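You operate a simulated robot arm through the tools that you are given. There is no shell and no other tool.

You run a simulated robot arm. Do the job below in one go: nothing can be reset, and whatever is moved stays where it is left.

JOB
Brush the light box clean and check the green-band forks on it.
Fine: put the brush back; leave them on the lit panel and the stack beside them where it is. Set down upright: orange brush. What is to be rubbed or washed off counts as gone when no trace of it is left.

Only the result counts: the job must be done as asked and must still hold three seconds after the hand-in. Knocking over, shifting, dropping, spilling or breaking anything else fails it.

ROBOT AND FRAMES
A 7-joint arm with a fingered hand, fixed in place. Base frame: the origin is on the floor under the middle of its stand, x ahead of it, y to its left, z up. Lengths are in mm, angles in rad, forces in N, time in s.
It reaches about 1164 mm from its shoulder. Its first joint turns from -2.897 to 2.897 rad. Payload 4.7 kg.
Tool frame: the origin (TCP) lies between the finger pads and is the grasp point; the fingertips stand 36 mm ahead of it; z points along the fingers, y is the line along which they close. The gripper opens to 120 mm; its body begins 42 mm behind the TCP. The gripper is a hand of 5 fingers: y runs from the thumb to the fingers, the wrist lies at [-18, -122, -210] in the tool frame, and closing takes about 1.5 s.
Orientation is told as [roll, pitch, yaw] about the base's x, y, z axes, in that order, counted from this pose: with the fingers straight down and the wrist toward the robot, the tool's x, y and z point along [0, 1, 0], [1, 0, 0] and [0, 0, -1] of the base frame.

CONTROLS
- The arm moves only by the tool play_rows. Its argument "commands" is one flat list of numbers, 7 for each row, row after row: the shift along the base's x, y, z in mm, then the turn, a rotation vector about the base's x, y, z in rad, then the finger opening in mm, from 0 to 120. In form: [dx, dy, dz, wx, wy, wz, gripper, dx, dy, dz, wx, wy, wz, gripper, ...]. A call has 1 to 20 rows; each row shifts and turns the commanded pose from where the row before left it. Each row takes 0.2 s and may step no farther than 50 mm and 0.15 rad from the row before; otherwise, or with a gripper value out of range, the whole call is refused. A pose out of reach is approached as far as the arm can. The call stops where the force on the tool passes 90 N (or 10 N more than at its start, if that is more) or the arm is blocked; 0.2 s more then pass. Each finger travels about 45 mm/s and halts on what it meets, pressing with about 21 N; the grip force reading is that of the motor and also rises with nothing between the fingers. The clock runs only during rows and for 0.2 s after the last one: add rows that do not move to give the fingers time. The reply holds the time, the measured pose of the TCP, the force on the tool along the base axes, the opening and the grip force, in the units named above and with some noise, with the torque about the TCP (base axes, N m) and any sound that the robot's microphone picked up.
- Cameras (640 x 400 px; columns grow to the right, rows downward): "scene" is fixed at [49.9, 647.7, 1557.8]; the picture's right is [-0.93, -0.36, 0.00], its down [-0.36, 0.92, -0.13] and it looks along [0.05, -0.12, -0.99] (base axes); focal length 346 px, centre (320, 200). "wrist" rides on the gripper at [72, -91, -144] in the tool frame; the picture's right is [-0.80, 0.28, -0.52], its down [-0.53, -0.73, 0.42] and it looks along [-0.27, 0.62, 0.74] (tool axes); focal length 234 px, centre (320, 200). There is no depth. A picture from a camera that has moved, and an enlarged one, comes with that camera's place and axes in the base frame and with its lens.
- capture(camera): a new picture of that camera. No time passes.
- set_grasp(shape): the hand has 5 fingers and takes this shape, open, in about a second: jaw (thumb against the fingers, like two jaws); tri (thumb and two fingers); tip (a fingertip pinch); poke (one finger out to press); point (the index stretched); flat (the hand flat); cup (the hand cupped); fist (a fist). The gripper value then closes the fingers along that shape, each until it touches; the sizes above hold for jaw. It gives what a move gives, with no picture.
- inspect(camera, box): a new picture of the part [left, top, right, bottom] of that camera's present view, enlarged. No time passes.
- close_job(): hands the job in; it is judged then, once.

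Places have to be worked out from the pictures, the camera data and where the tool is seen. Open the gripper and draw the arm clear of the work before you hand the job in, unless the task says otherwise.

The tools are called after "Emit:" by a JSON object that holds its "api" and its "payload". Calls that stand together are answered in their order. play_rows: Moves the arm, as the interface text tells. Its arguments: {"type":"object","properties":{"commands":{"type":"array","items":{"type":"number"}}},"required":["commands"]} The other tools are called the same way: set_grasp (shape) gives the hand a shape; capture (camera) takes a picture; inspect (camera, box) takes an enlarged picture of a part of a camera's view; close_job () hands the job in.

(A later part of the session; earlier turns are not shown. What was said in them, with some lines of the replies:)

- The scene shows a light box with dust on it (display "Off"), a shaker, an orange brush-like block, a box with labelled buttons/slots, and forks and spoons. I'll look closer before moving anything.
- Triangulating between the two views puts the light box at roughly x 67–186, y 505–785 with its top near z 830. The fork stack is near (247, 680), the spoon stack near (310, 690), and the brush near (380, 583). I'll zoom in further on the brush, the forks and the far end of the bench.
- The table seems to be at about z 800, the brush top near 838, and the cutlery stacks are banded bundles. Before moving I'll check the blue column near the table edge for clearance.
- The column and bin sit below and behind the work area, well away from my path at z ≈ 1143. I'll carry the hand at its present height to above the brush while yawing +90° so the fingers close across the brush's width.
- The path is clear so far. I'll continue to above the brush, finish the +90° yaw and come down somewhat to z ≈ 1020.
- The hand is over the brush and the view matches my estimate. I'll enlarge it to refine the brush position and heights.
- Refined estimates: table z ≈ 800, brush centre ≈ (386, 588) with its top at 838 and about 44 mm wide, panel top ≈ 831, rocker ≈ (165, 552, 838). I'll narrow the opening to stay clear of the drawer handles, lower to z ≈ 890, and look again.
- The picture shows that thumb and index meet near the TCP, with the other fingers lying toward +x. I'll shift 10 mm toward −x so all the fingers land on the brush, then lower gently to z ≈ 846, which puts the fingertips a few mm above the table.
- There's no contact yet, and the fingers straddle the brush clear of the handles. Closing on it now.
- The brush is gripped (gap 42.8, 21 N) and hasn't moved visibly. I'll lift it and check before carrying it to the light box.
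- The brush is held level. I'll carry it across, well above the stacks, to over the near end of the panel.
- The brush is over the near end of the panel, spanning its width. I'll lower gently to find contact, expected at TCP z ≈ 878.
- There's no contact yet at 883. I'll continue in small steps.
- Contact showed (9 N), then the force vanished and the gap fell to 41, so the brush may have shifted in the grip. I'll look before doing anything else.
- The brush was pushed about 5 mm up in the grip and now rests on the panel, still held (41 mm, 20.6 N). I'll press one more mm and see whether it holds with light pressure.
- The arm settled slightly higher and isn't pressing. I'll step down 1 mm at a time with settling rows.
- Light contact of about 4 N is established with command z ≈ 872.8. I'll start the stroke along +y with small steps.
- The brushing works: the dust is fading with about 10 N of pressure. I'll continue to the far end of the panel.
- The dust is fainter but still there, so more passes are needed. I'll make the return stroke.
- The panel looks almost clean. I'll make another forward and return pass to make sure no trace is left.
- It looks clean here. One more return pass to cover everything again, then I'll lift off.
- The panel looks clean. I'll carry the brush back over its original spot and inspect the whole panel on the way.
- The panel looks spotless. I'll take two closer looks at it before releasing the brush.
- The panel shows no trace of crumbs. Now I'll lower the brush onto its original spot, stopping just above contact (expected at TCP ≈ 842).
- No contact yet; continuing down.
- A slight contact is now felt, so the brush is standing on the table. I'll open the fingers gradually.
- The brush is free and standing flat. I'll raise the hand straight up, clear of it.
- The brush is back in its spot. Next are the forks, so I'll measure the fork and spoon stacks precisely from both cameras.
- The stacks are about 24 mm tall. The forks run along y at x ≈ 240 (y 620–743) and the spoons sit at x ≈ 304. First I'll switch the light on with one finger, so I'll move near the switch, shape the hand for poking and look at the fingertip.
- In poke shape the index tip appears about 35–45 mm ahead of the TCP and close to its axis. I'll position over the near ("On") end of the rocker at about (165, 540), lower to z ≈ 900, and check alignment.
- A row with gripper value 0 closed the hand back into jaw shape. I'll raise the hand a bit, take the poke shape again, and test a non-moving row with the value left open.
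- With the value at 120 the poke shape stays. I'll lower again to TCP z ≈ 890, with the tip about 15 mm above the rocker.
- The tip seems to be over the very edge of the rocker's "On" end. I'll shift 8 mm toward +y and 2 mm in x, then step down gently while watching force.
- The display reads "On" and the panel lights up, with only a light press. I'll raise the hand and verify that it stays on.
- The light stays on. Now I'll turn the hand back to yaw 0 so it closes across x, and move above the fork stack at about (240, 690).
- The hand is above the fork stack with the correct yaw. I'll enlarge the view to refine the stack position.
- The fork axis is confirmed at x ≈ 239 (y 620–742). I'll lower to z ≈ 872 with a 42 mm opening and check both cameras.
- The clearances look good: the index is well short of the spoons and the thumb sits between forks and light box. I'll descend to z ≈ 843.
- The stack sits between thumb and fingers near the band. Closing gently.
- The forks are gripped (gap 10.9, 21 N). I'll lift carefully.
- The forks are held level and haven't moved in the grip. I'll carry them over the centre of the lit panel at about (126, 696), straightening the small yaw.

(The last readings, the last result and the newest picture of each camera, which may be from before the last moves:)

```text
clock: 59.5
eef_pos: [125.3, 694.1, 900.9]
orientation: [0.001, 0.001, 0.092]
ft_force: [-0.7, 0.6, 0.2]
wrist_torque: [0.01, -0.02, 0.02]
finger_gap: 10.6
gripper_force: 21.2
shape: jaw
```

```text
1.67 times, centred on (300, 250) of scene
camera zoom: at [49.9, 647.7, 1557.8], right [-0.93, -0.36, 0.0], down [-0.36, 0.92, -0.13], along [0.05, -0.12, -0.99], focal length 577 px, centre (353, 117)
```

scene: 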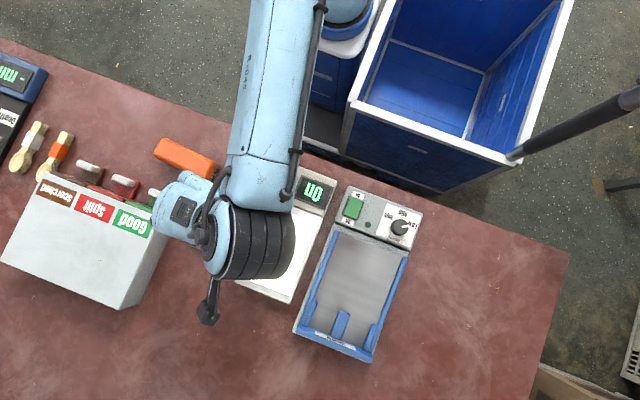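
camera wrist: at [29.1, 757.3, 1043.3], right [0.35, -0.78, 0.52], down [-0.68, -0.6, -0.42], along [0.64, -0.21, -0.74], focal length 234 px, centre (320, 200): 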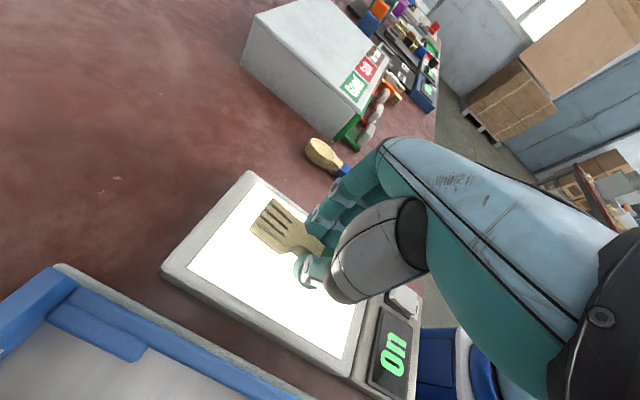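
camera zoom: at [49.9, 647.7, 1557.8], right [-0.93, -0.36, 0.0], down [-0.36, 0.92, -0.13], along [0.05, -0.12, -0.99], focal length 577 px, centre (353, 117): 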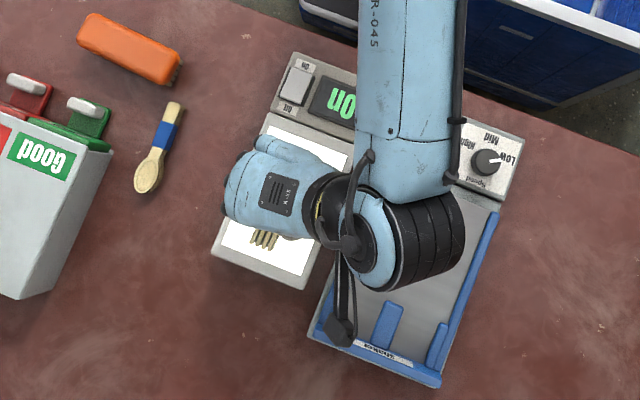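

The forks are over the lit panel. Lowering toward contact, expected at TCP ≈ 876.

Emit:
{"api": "play_rows", "payload": {"commands": [0, 0, -10, 0, 0, 0, 5, 0, 0, -6, 0, 0, 0, 5, 0, 0, -3, 0, 0, 0, 5, 0, 0, 0, 0, 0, 0, 5]}}

Emit:
{"api": "play_rows", "payload": {"commands": [0, 0, -1.2, 0, 0, 0, 5, 0, 0, -1.2, 0, 0, 0, 5, 0, 0, 0, 0, 0, 0, 5]}}

```text
clock: 60.5
eef_pos: [126.0, 695.3, 882.1]
orientation: [0.001, 0.001, 0.091]
ft_force: [0.0, 0.0, -0.2]
wrist_torque: [-0.01, 0.0, 0.02]
finger_gap: 10.9
gripper_force: 21.3
shape: jaw
```

```text
clock: 61.3
eef_pos: [125.0, 693.9, 881.4]
orientation: [-0.002, -0.001, 0.089]
ft_force: [0.7, -0.3, 0.2]
wrist_torque: [0.0, -0.02, -0.01]
finger_gap: 10.6
gripper_force: 21.2
shape: jaw
```

Emit:
{"api": "play_rows", "payload": {"commands": [0, 0, -1, 0, 0, 0, 5, 0, 0, -1, 0, 0, 0, 5, 0, 0, 0, 0, 0, 0, 5]}}

Emit:
{"api": "inspect", "payload": {"camera": "wrist", "box": [220, 150, 400, 330]}}

```text
clock: 62.1
eef_pos: [125.8, 694.0, 878.5]
orientation: [0.0, 0.0, 0.092]
ft_force: [-0.6, -0.7, -0.5]
wrist_torque: [0.02, 0.0, -0.03]
finger_gap: 10.9
gripper_force: 20.7
shape: jaw
```

```text
2.22 times, centred on (310, 240) of wrist
camera zoom: at [28.5, 757.9, 1020.9], right [0.35, -0.78, 0.52], down [-0.68, -0.6, -0.42], along [0.64, -0.21, -0.74], focal length 520 px, centre (342, 111)
```

zoom: 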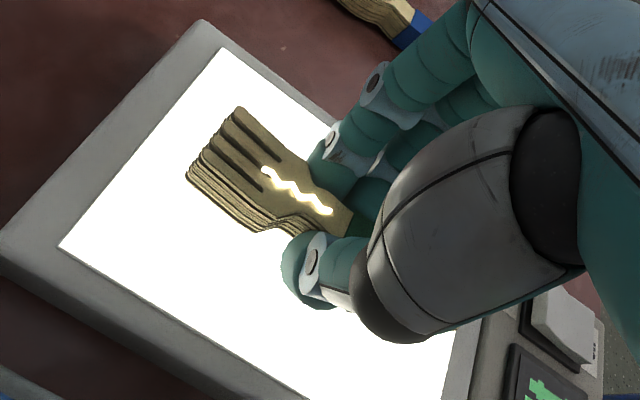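

The lit panel shows a bright wavy line through the fork stack, so they look split. The card says to leave them on the lit panel, so I'll continue lowering gently to contact.

Emit:
{"api": "play_rows", "payload": {"commands": [0, 0, -0.8, 0, 0, 0, 5, 0, 0, -0.8, 0, 0, 0, 5, 0, 0, 0, 0, 0, 0, 5]}}

Emit:
{"api": "play_rows", "payload": {"commands": [0, 0, -0.6, 0, 0, 0, 5, 0, 0, 0, 0, 0, 0, 5]}}

```text
clock: 62.9
eef_pos: [124.5, 694.0, 878.5]
orientation: [0.003, 0.002, 0.09]
ft_force: [-0.1, -1.1, 7.5]
wrist_torque: [-0.02, -0.05, 0.06]
finger_gap: 10.7
gripper_force: 20.8
shape: jaw
```

```text
clock: 63.5
eef_pos: [124.5, 695.0, 878.3]
orientation: [0.0, 0.002, 0.091]
ft_force: [0.4, -2.7, 13.4]
wrist_torque: [-0.11, -0.07, -0.02]
finger_gap: 11.6
gripper_force: 21.7
shape: jaw
```

Contact is firm at 13 N. I'll ease back about 1 mm to take off the pressure and then open gradually.

Emit:
{"api": "play_rows", "payload": {"commands": [0, 0, 0.7, 0, 0, 0, 5, 0, 0, 0.5, 0, 0, 0, 5, 0, 0, 0, 0, 0, 0, 5]}}

```text
clock: 64.3
eef_pos: [124.1, 693.6, 877.7]
orientation: [0.001, 0.0, 0.09]
ft_force: [-0.5, -2.7, 8.0]
wrist_torque: [-0.09, -0.04, 0.0]
finger_gap: 11.3
gripper_force: 21.2
shape: jaw
```

Emit:
{"api": "play_rows", "payload": {"commands": [0, 0, 0.5, 0, 0, 0, 5, 0, 0, 0.3, 0, 0, 0, 5, 0, 0, 0, 0, 0, 0, 5]}}

Emit:
{"api": "play_rows", "payload": {"commands": [0, 0, 0, 0, 0, 0, 8, 0, 0, 0, 0, 0, 0, 12, 0, 0, 0, 0, 0, 0, 16, 0, 0, 0, 0, 0, 0, 20, 0, 0, 0, 0, 0, 0, 26, 0, 0, 0, 0, 0, 0, 32, 0, 0, 0, 0, 0, 0, 40, 0, 0, 0, 0, 0, 0, 46, 0, 0, 0, 0, 0, 0, 46]}}

Emit:
{"api": "inspect", "payload": {"camera": "wrist", "box": [220, 150, 400, 330]}}

```text
clock: 65.1
eef_pos: [124.9, 695.3, 877.7]
orientation: [-0.001, 0.001, 0.09]
ft_force: [-1.1, 0.0, 2.1]
wrist_torque: [0.02, 0.0, 0.01]
finger_gap: 11.3
gripper_force: 21.3
shape: jaw
```

```text
clock: 67.1
eef_pos: [126.4, 695.9, 878.7]
orientation: [-0.001, 0.001, 0.091]
ft_force: [0.3, -0.5, 0.5]
wrist_torque: [0.01, -0.01, 0.01]
finger_gap: 45.5
gripper_force: 0.0
shape: jaw
```

```text
2.22 times, centred on (310, 240) of wrist
camera zoom: at [28.4, 758.9, 1020.4], right [0.35, -0.78, 0.52], down [-0.68, -0.6, -0.42], along [0.64, -0.21, -0.74], focal length 520 px, centre (342, 111)
```

zoom: 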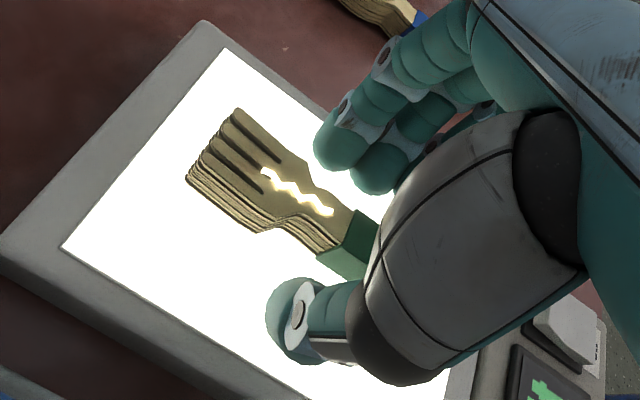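

The forks rest on the lit panel and the fingers are clear. I'll raise straight up.

Emit:
{"api": "play_rows", "payload": {"commands": [0, 0, 8, 0, 0, 0, 46, 0, 0, 15, 0, 0, 0, 46, 0, 0, 30, 0, 0, 0, 46, 0, 0, 40, 0, 0, 0, 46, 0, 0, 40, 0, 0, 0, 46, 0, 0, 0, 0, 0, 0, 46]}}

Emit:
{"api": "capture", "payload": {"camera": "wrist"}}

Emit:
{"api": "capture", "payload": {"camera": "scene"}}

```text
clock: 68.5
eef_pos: [123.0, 694.5, 1010.9]
orientation: [0.0, 0.0, 0.091]
ft_force: [-0.4, -0.3, 0.0]
wrist_torque: [0.02, 0.01, 0.01]
finger_gap: 45.4
gripper_force: 0.0
shape: jaw
```

```text
taken
camera wrist: at [27.5, 758.6, 1153.0], right [0.35, -0.78, 0.52], down [-0.68, -0.6, -0.42], along [0.64, -0.21, -0.74], focal length 234 px, centre (320, 200)
```

wrist: 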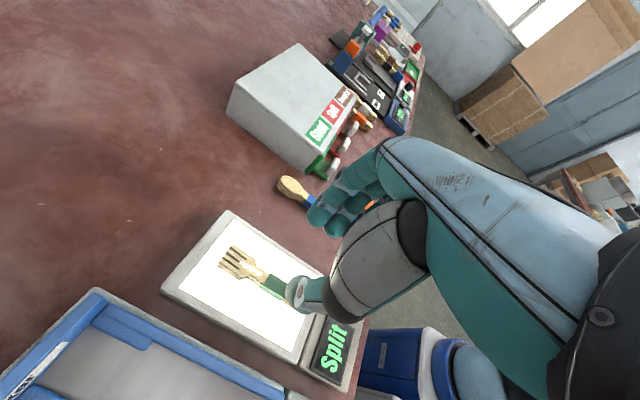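

```text
taken
```

scene: 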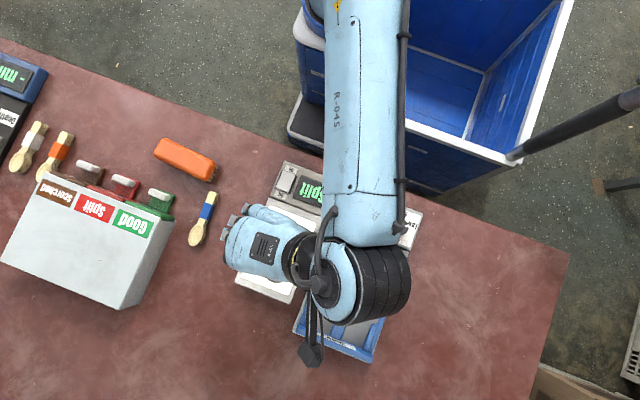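

The light box has finished its check and its display reads "Split", with the forks staying on the lit panel as asked. I'll raise the arm away to the starting region, open the gripper, and verify the scene.

Emit:
{"api": "play_rows", "payload": {"commands": [0, 0, 40, 0, 0, 0, 60, 0, 0, 40, 0, 0, 0, 80, -20, -20, 40, 0, 0, -0.03, 100, -30, -35, 12, 0, 0, -0.03, 120, -30, -38, 0, 0, 0, -0.03, 120, -35, -38, 0, 0, 0, 0, 120, -38, -38, 0, 0, 0, 0, 120, 0, -13, 0, 0, 0, 0, 120, 0, 0, 0, 0, 0, 0, 120]}}

Emit:
{"api": "capture", "payload": {"camera": "scene"}}

Emit:
{"api": "capture", "payload": {"camera": "wrist"}}

Emit:
{"api": "inspect", "payload": {"camera": "scene", "box": [140, 120, 360, 320]}}

```text
refused: row 6 steps farther than a row can; nothing moved
```

```text
taken
```

scene: 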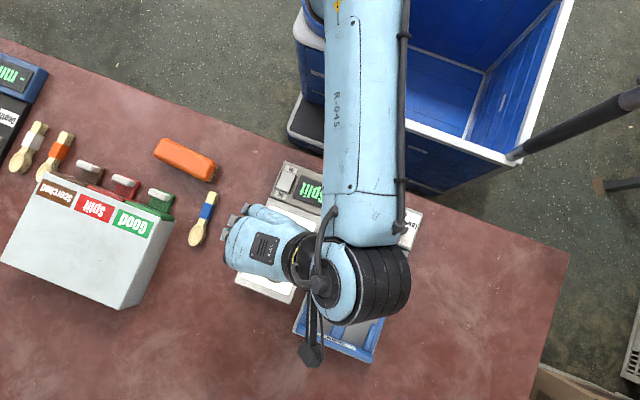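

```text
taken
camera wrist: at [27.5, 758.6, 1153.0], right [0.35, -0.78, 0.52], down [-0.68, -0.6, -0.42], along [0.64, -0.21, -0.74], focal length 234 px, centre (320, 200)
```

wrist: 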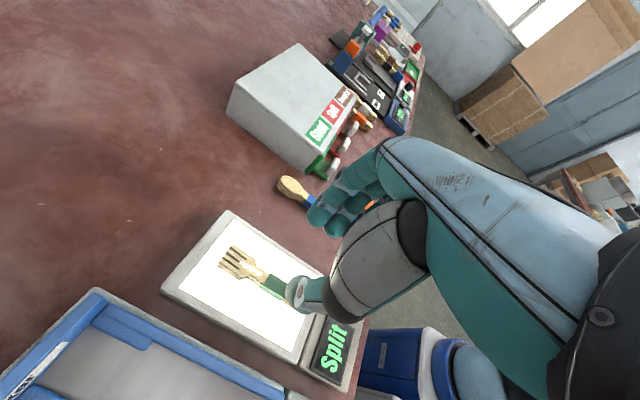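

```text
2.00 times, centred on (250, 220) of scene
camera zoom: at [49.9, 647.7, 1557.8], right [-0.93, -0.36, 0.0], down [-0.36, 0.92, -0.13], along [0.05, -0.12, -0.99], focal length 692 px, centre (460, 160)
```

zoom: 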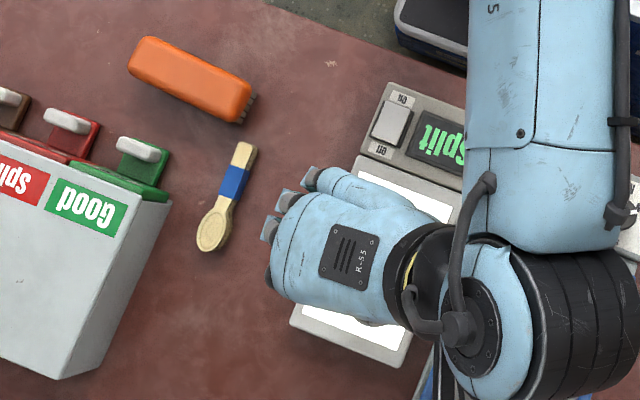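

That call was refused because one step was too long. I'll repeat the withdrawal with shorter steps.

Emit:
{"api": "play_rows", "payload": {"commands": [0, 0, 40, 0, 0, 0, 60, 0, 0, 40, 0, 0, 0, 80, -20, -20, 35, 0, 0, -0.03, 100, -25, -30, 15, 0, 0, -0.03, 120, -25, -30, 0, 0, 0, -0.03, 120, -27, -32, 0, 0, 0, 0, 120, -27, -32, 0, 0, 0, 0, 120, -27, -32, 0, 0, 0, 0, 120, 0, -6, 0, 0, 0, 0, 120, 0, 0, 0, 0, 0, 0, 120]}}

Emit:
{"api": "capture", "payload": {"camera": "scene"}}

Emit:
{"api": "capture", "payload": {"camera": "wrist"}}

Emit:
{"api": "inspect", "payload": {"camera": "scene", "box": [140, 120, 360, 320]}}

```text
clock: 70.7
eef_pos: [-25.1, 513.1, 1141.3]
orientation: [0.002, -0.001, 0.0]
ft_force: [0.2, -0.2, 0.3]
wrist_torque: [-0.01, -0.05, 0.02]
finger_gap: 119.9
gripper_force: 0.0
shape: jaw
```

```text
taken
```

scene: 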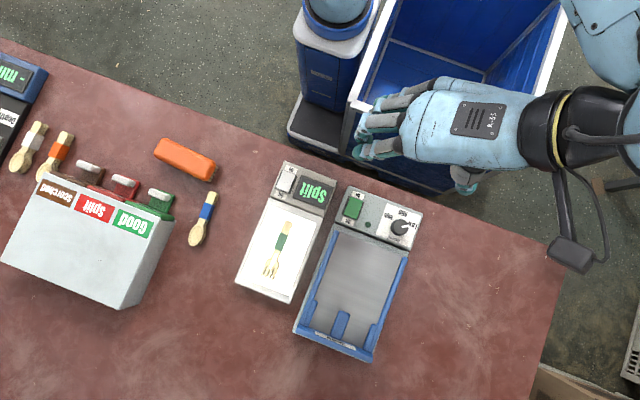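

```text
taken
camera wrist: at [-116.3, 584.6, 1283.8], right [0.28, -0.8, 0.52], down [-0.73, -0.53, -0.42], along [0.62, -0.27, -0.74], focal length 234 px, centre (320, 200)
```

wrist: 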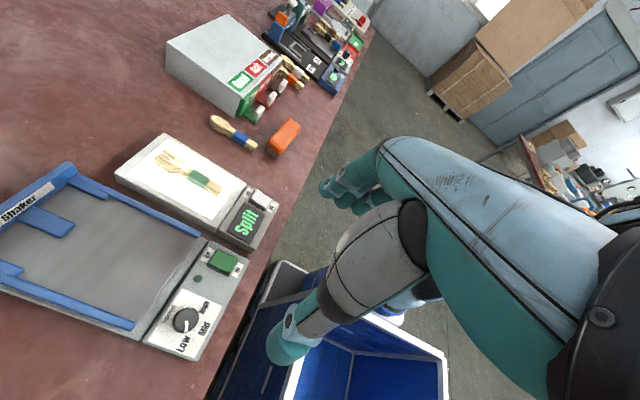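

```text
2.00 times, centred on (250, 220) of scene
camera zoom: at [49.9, 647.7, 1557.8], right [-0.93, -0.36, 0.0], down [-0.36, 0.92, -0.13], along [0.05, -0.12, -0.99], focal length 692 px, centre (460, 160)
```

zoom: 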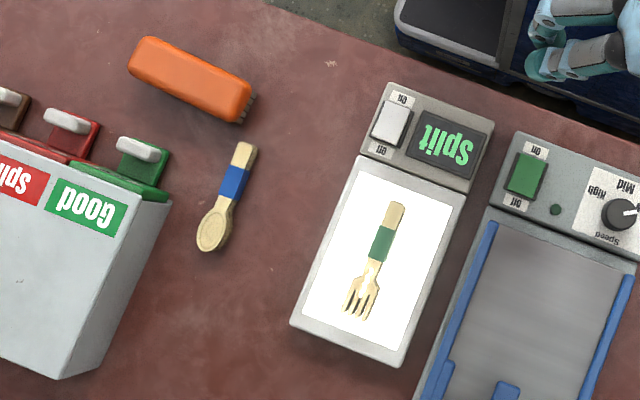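

The light box hasn't moved, the forks are on the lit panel, the brush is back and the spoon stack is untouched. One last close check of the brush standing flat and of the panel.

Emit:
{"api": "inspect", "payload": {"camera": "wrist", "box": [110, 90, 320, 260]}}

Emit:
{"api": "inspect", "payload": {"camera": "wrist", "box": [200, 95, 310, 170]}}

Emit:
{"api": "inspect", "payload": {"camera": "scene", "box": [230, 190, 330, 310]}}

```text
2.35 times, centred on (215, 175) of wrist
camera zoom: at [-116.3, 584.6, 1283.8], right [0.28, -0.8, 0.52], down [-0.73, -0.53, -0.42], along [0.62, -0.27, -0.74], focal length 551 px, centre (567, 259)
```

zoom: 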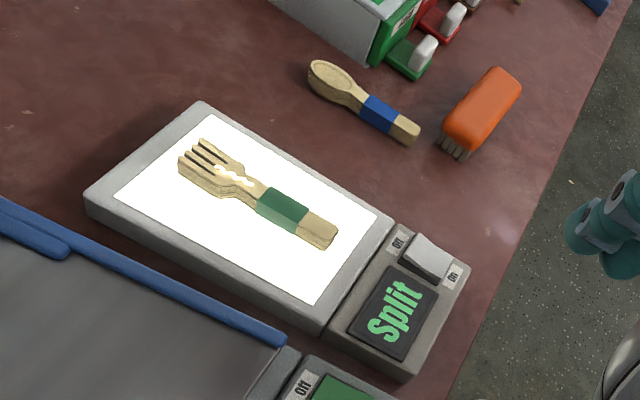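

```text
5.33 times, centred on (255, 132) of wrist
camera zoom: at [-116.3, 584.6, 1283.8], right [0.28, -0.8, 0.52], down [-0.73, -0.53, -0.42], along [0.62, -0.27, -0.74], focal length 1249 px, centre (667, 560)
```

zoom: 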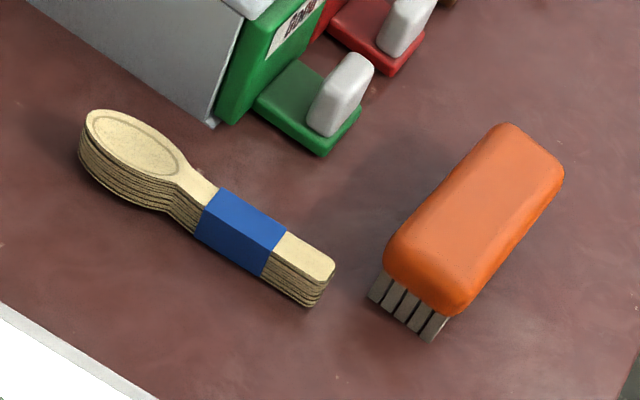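

```text
3.33 times, centred on (280, 250) of scene
camera zoom: at [49.9, 647.7, 1557.8], right [-0.93, -0.36, 0.0], down [-0.36, 0.92, -0.13], along [0.05, -0.12, -0.99], focal length 1154 px, centre (453, 33)
```

zoom: 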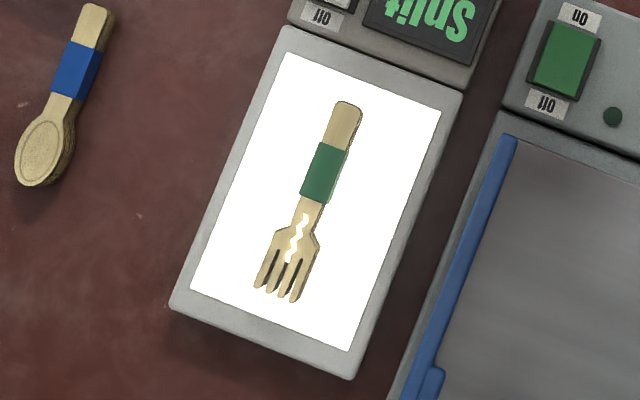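

The brush stands upright on its bristles at its original spot. The panel is lit and clean with the forks on it (verdict "Split"), the spoon stack is unmoved, and the arm is clear with the gripper open, so I'm handing in.

Emit:
{"api": "close_job", "payload": {}}

```text
The job is handed in.
```

The job is handed in: the light box is clean and lit, and the green-band forks are on it. The forks didn't come out fine, though. The light box display reads **"Split"**, and a bright crack shows through the stack near the tines.

- **Light box:** I brushed the panel in four passes. Close-up views from both cameras show no crumbs left. I then switched it on, and it stays on.
- **Forks:** they are near the middle of the lit panel. Your card only said what to do if they were fine, with no instruction for split ones. I left them on the panel and did not put them in the Split drawer.
- **Brush:** it stands bristles-down in its original spot, a few mm off and turned by about 5°.
- **Everything else:** the blue-band spoon stack was not touched, and nothing else looks moved in the final pictures. The gripper is open and the arm is back near its starting pose.
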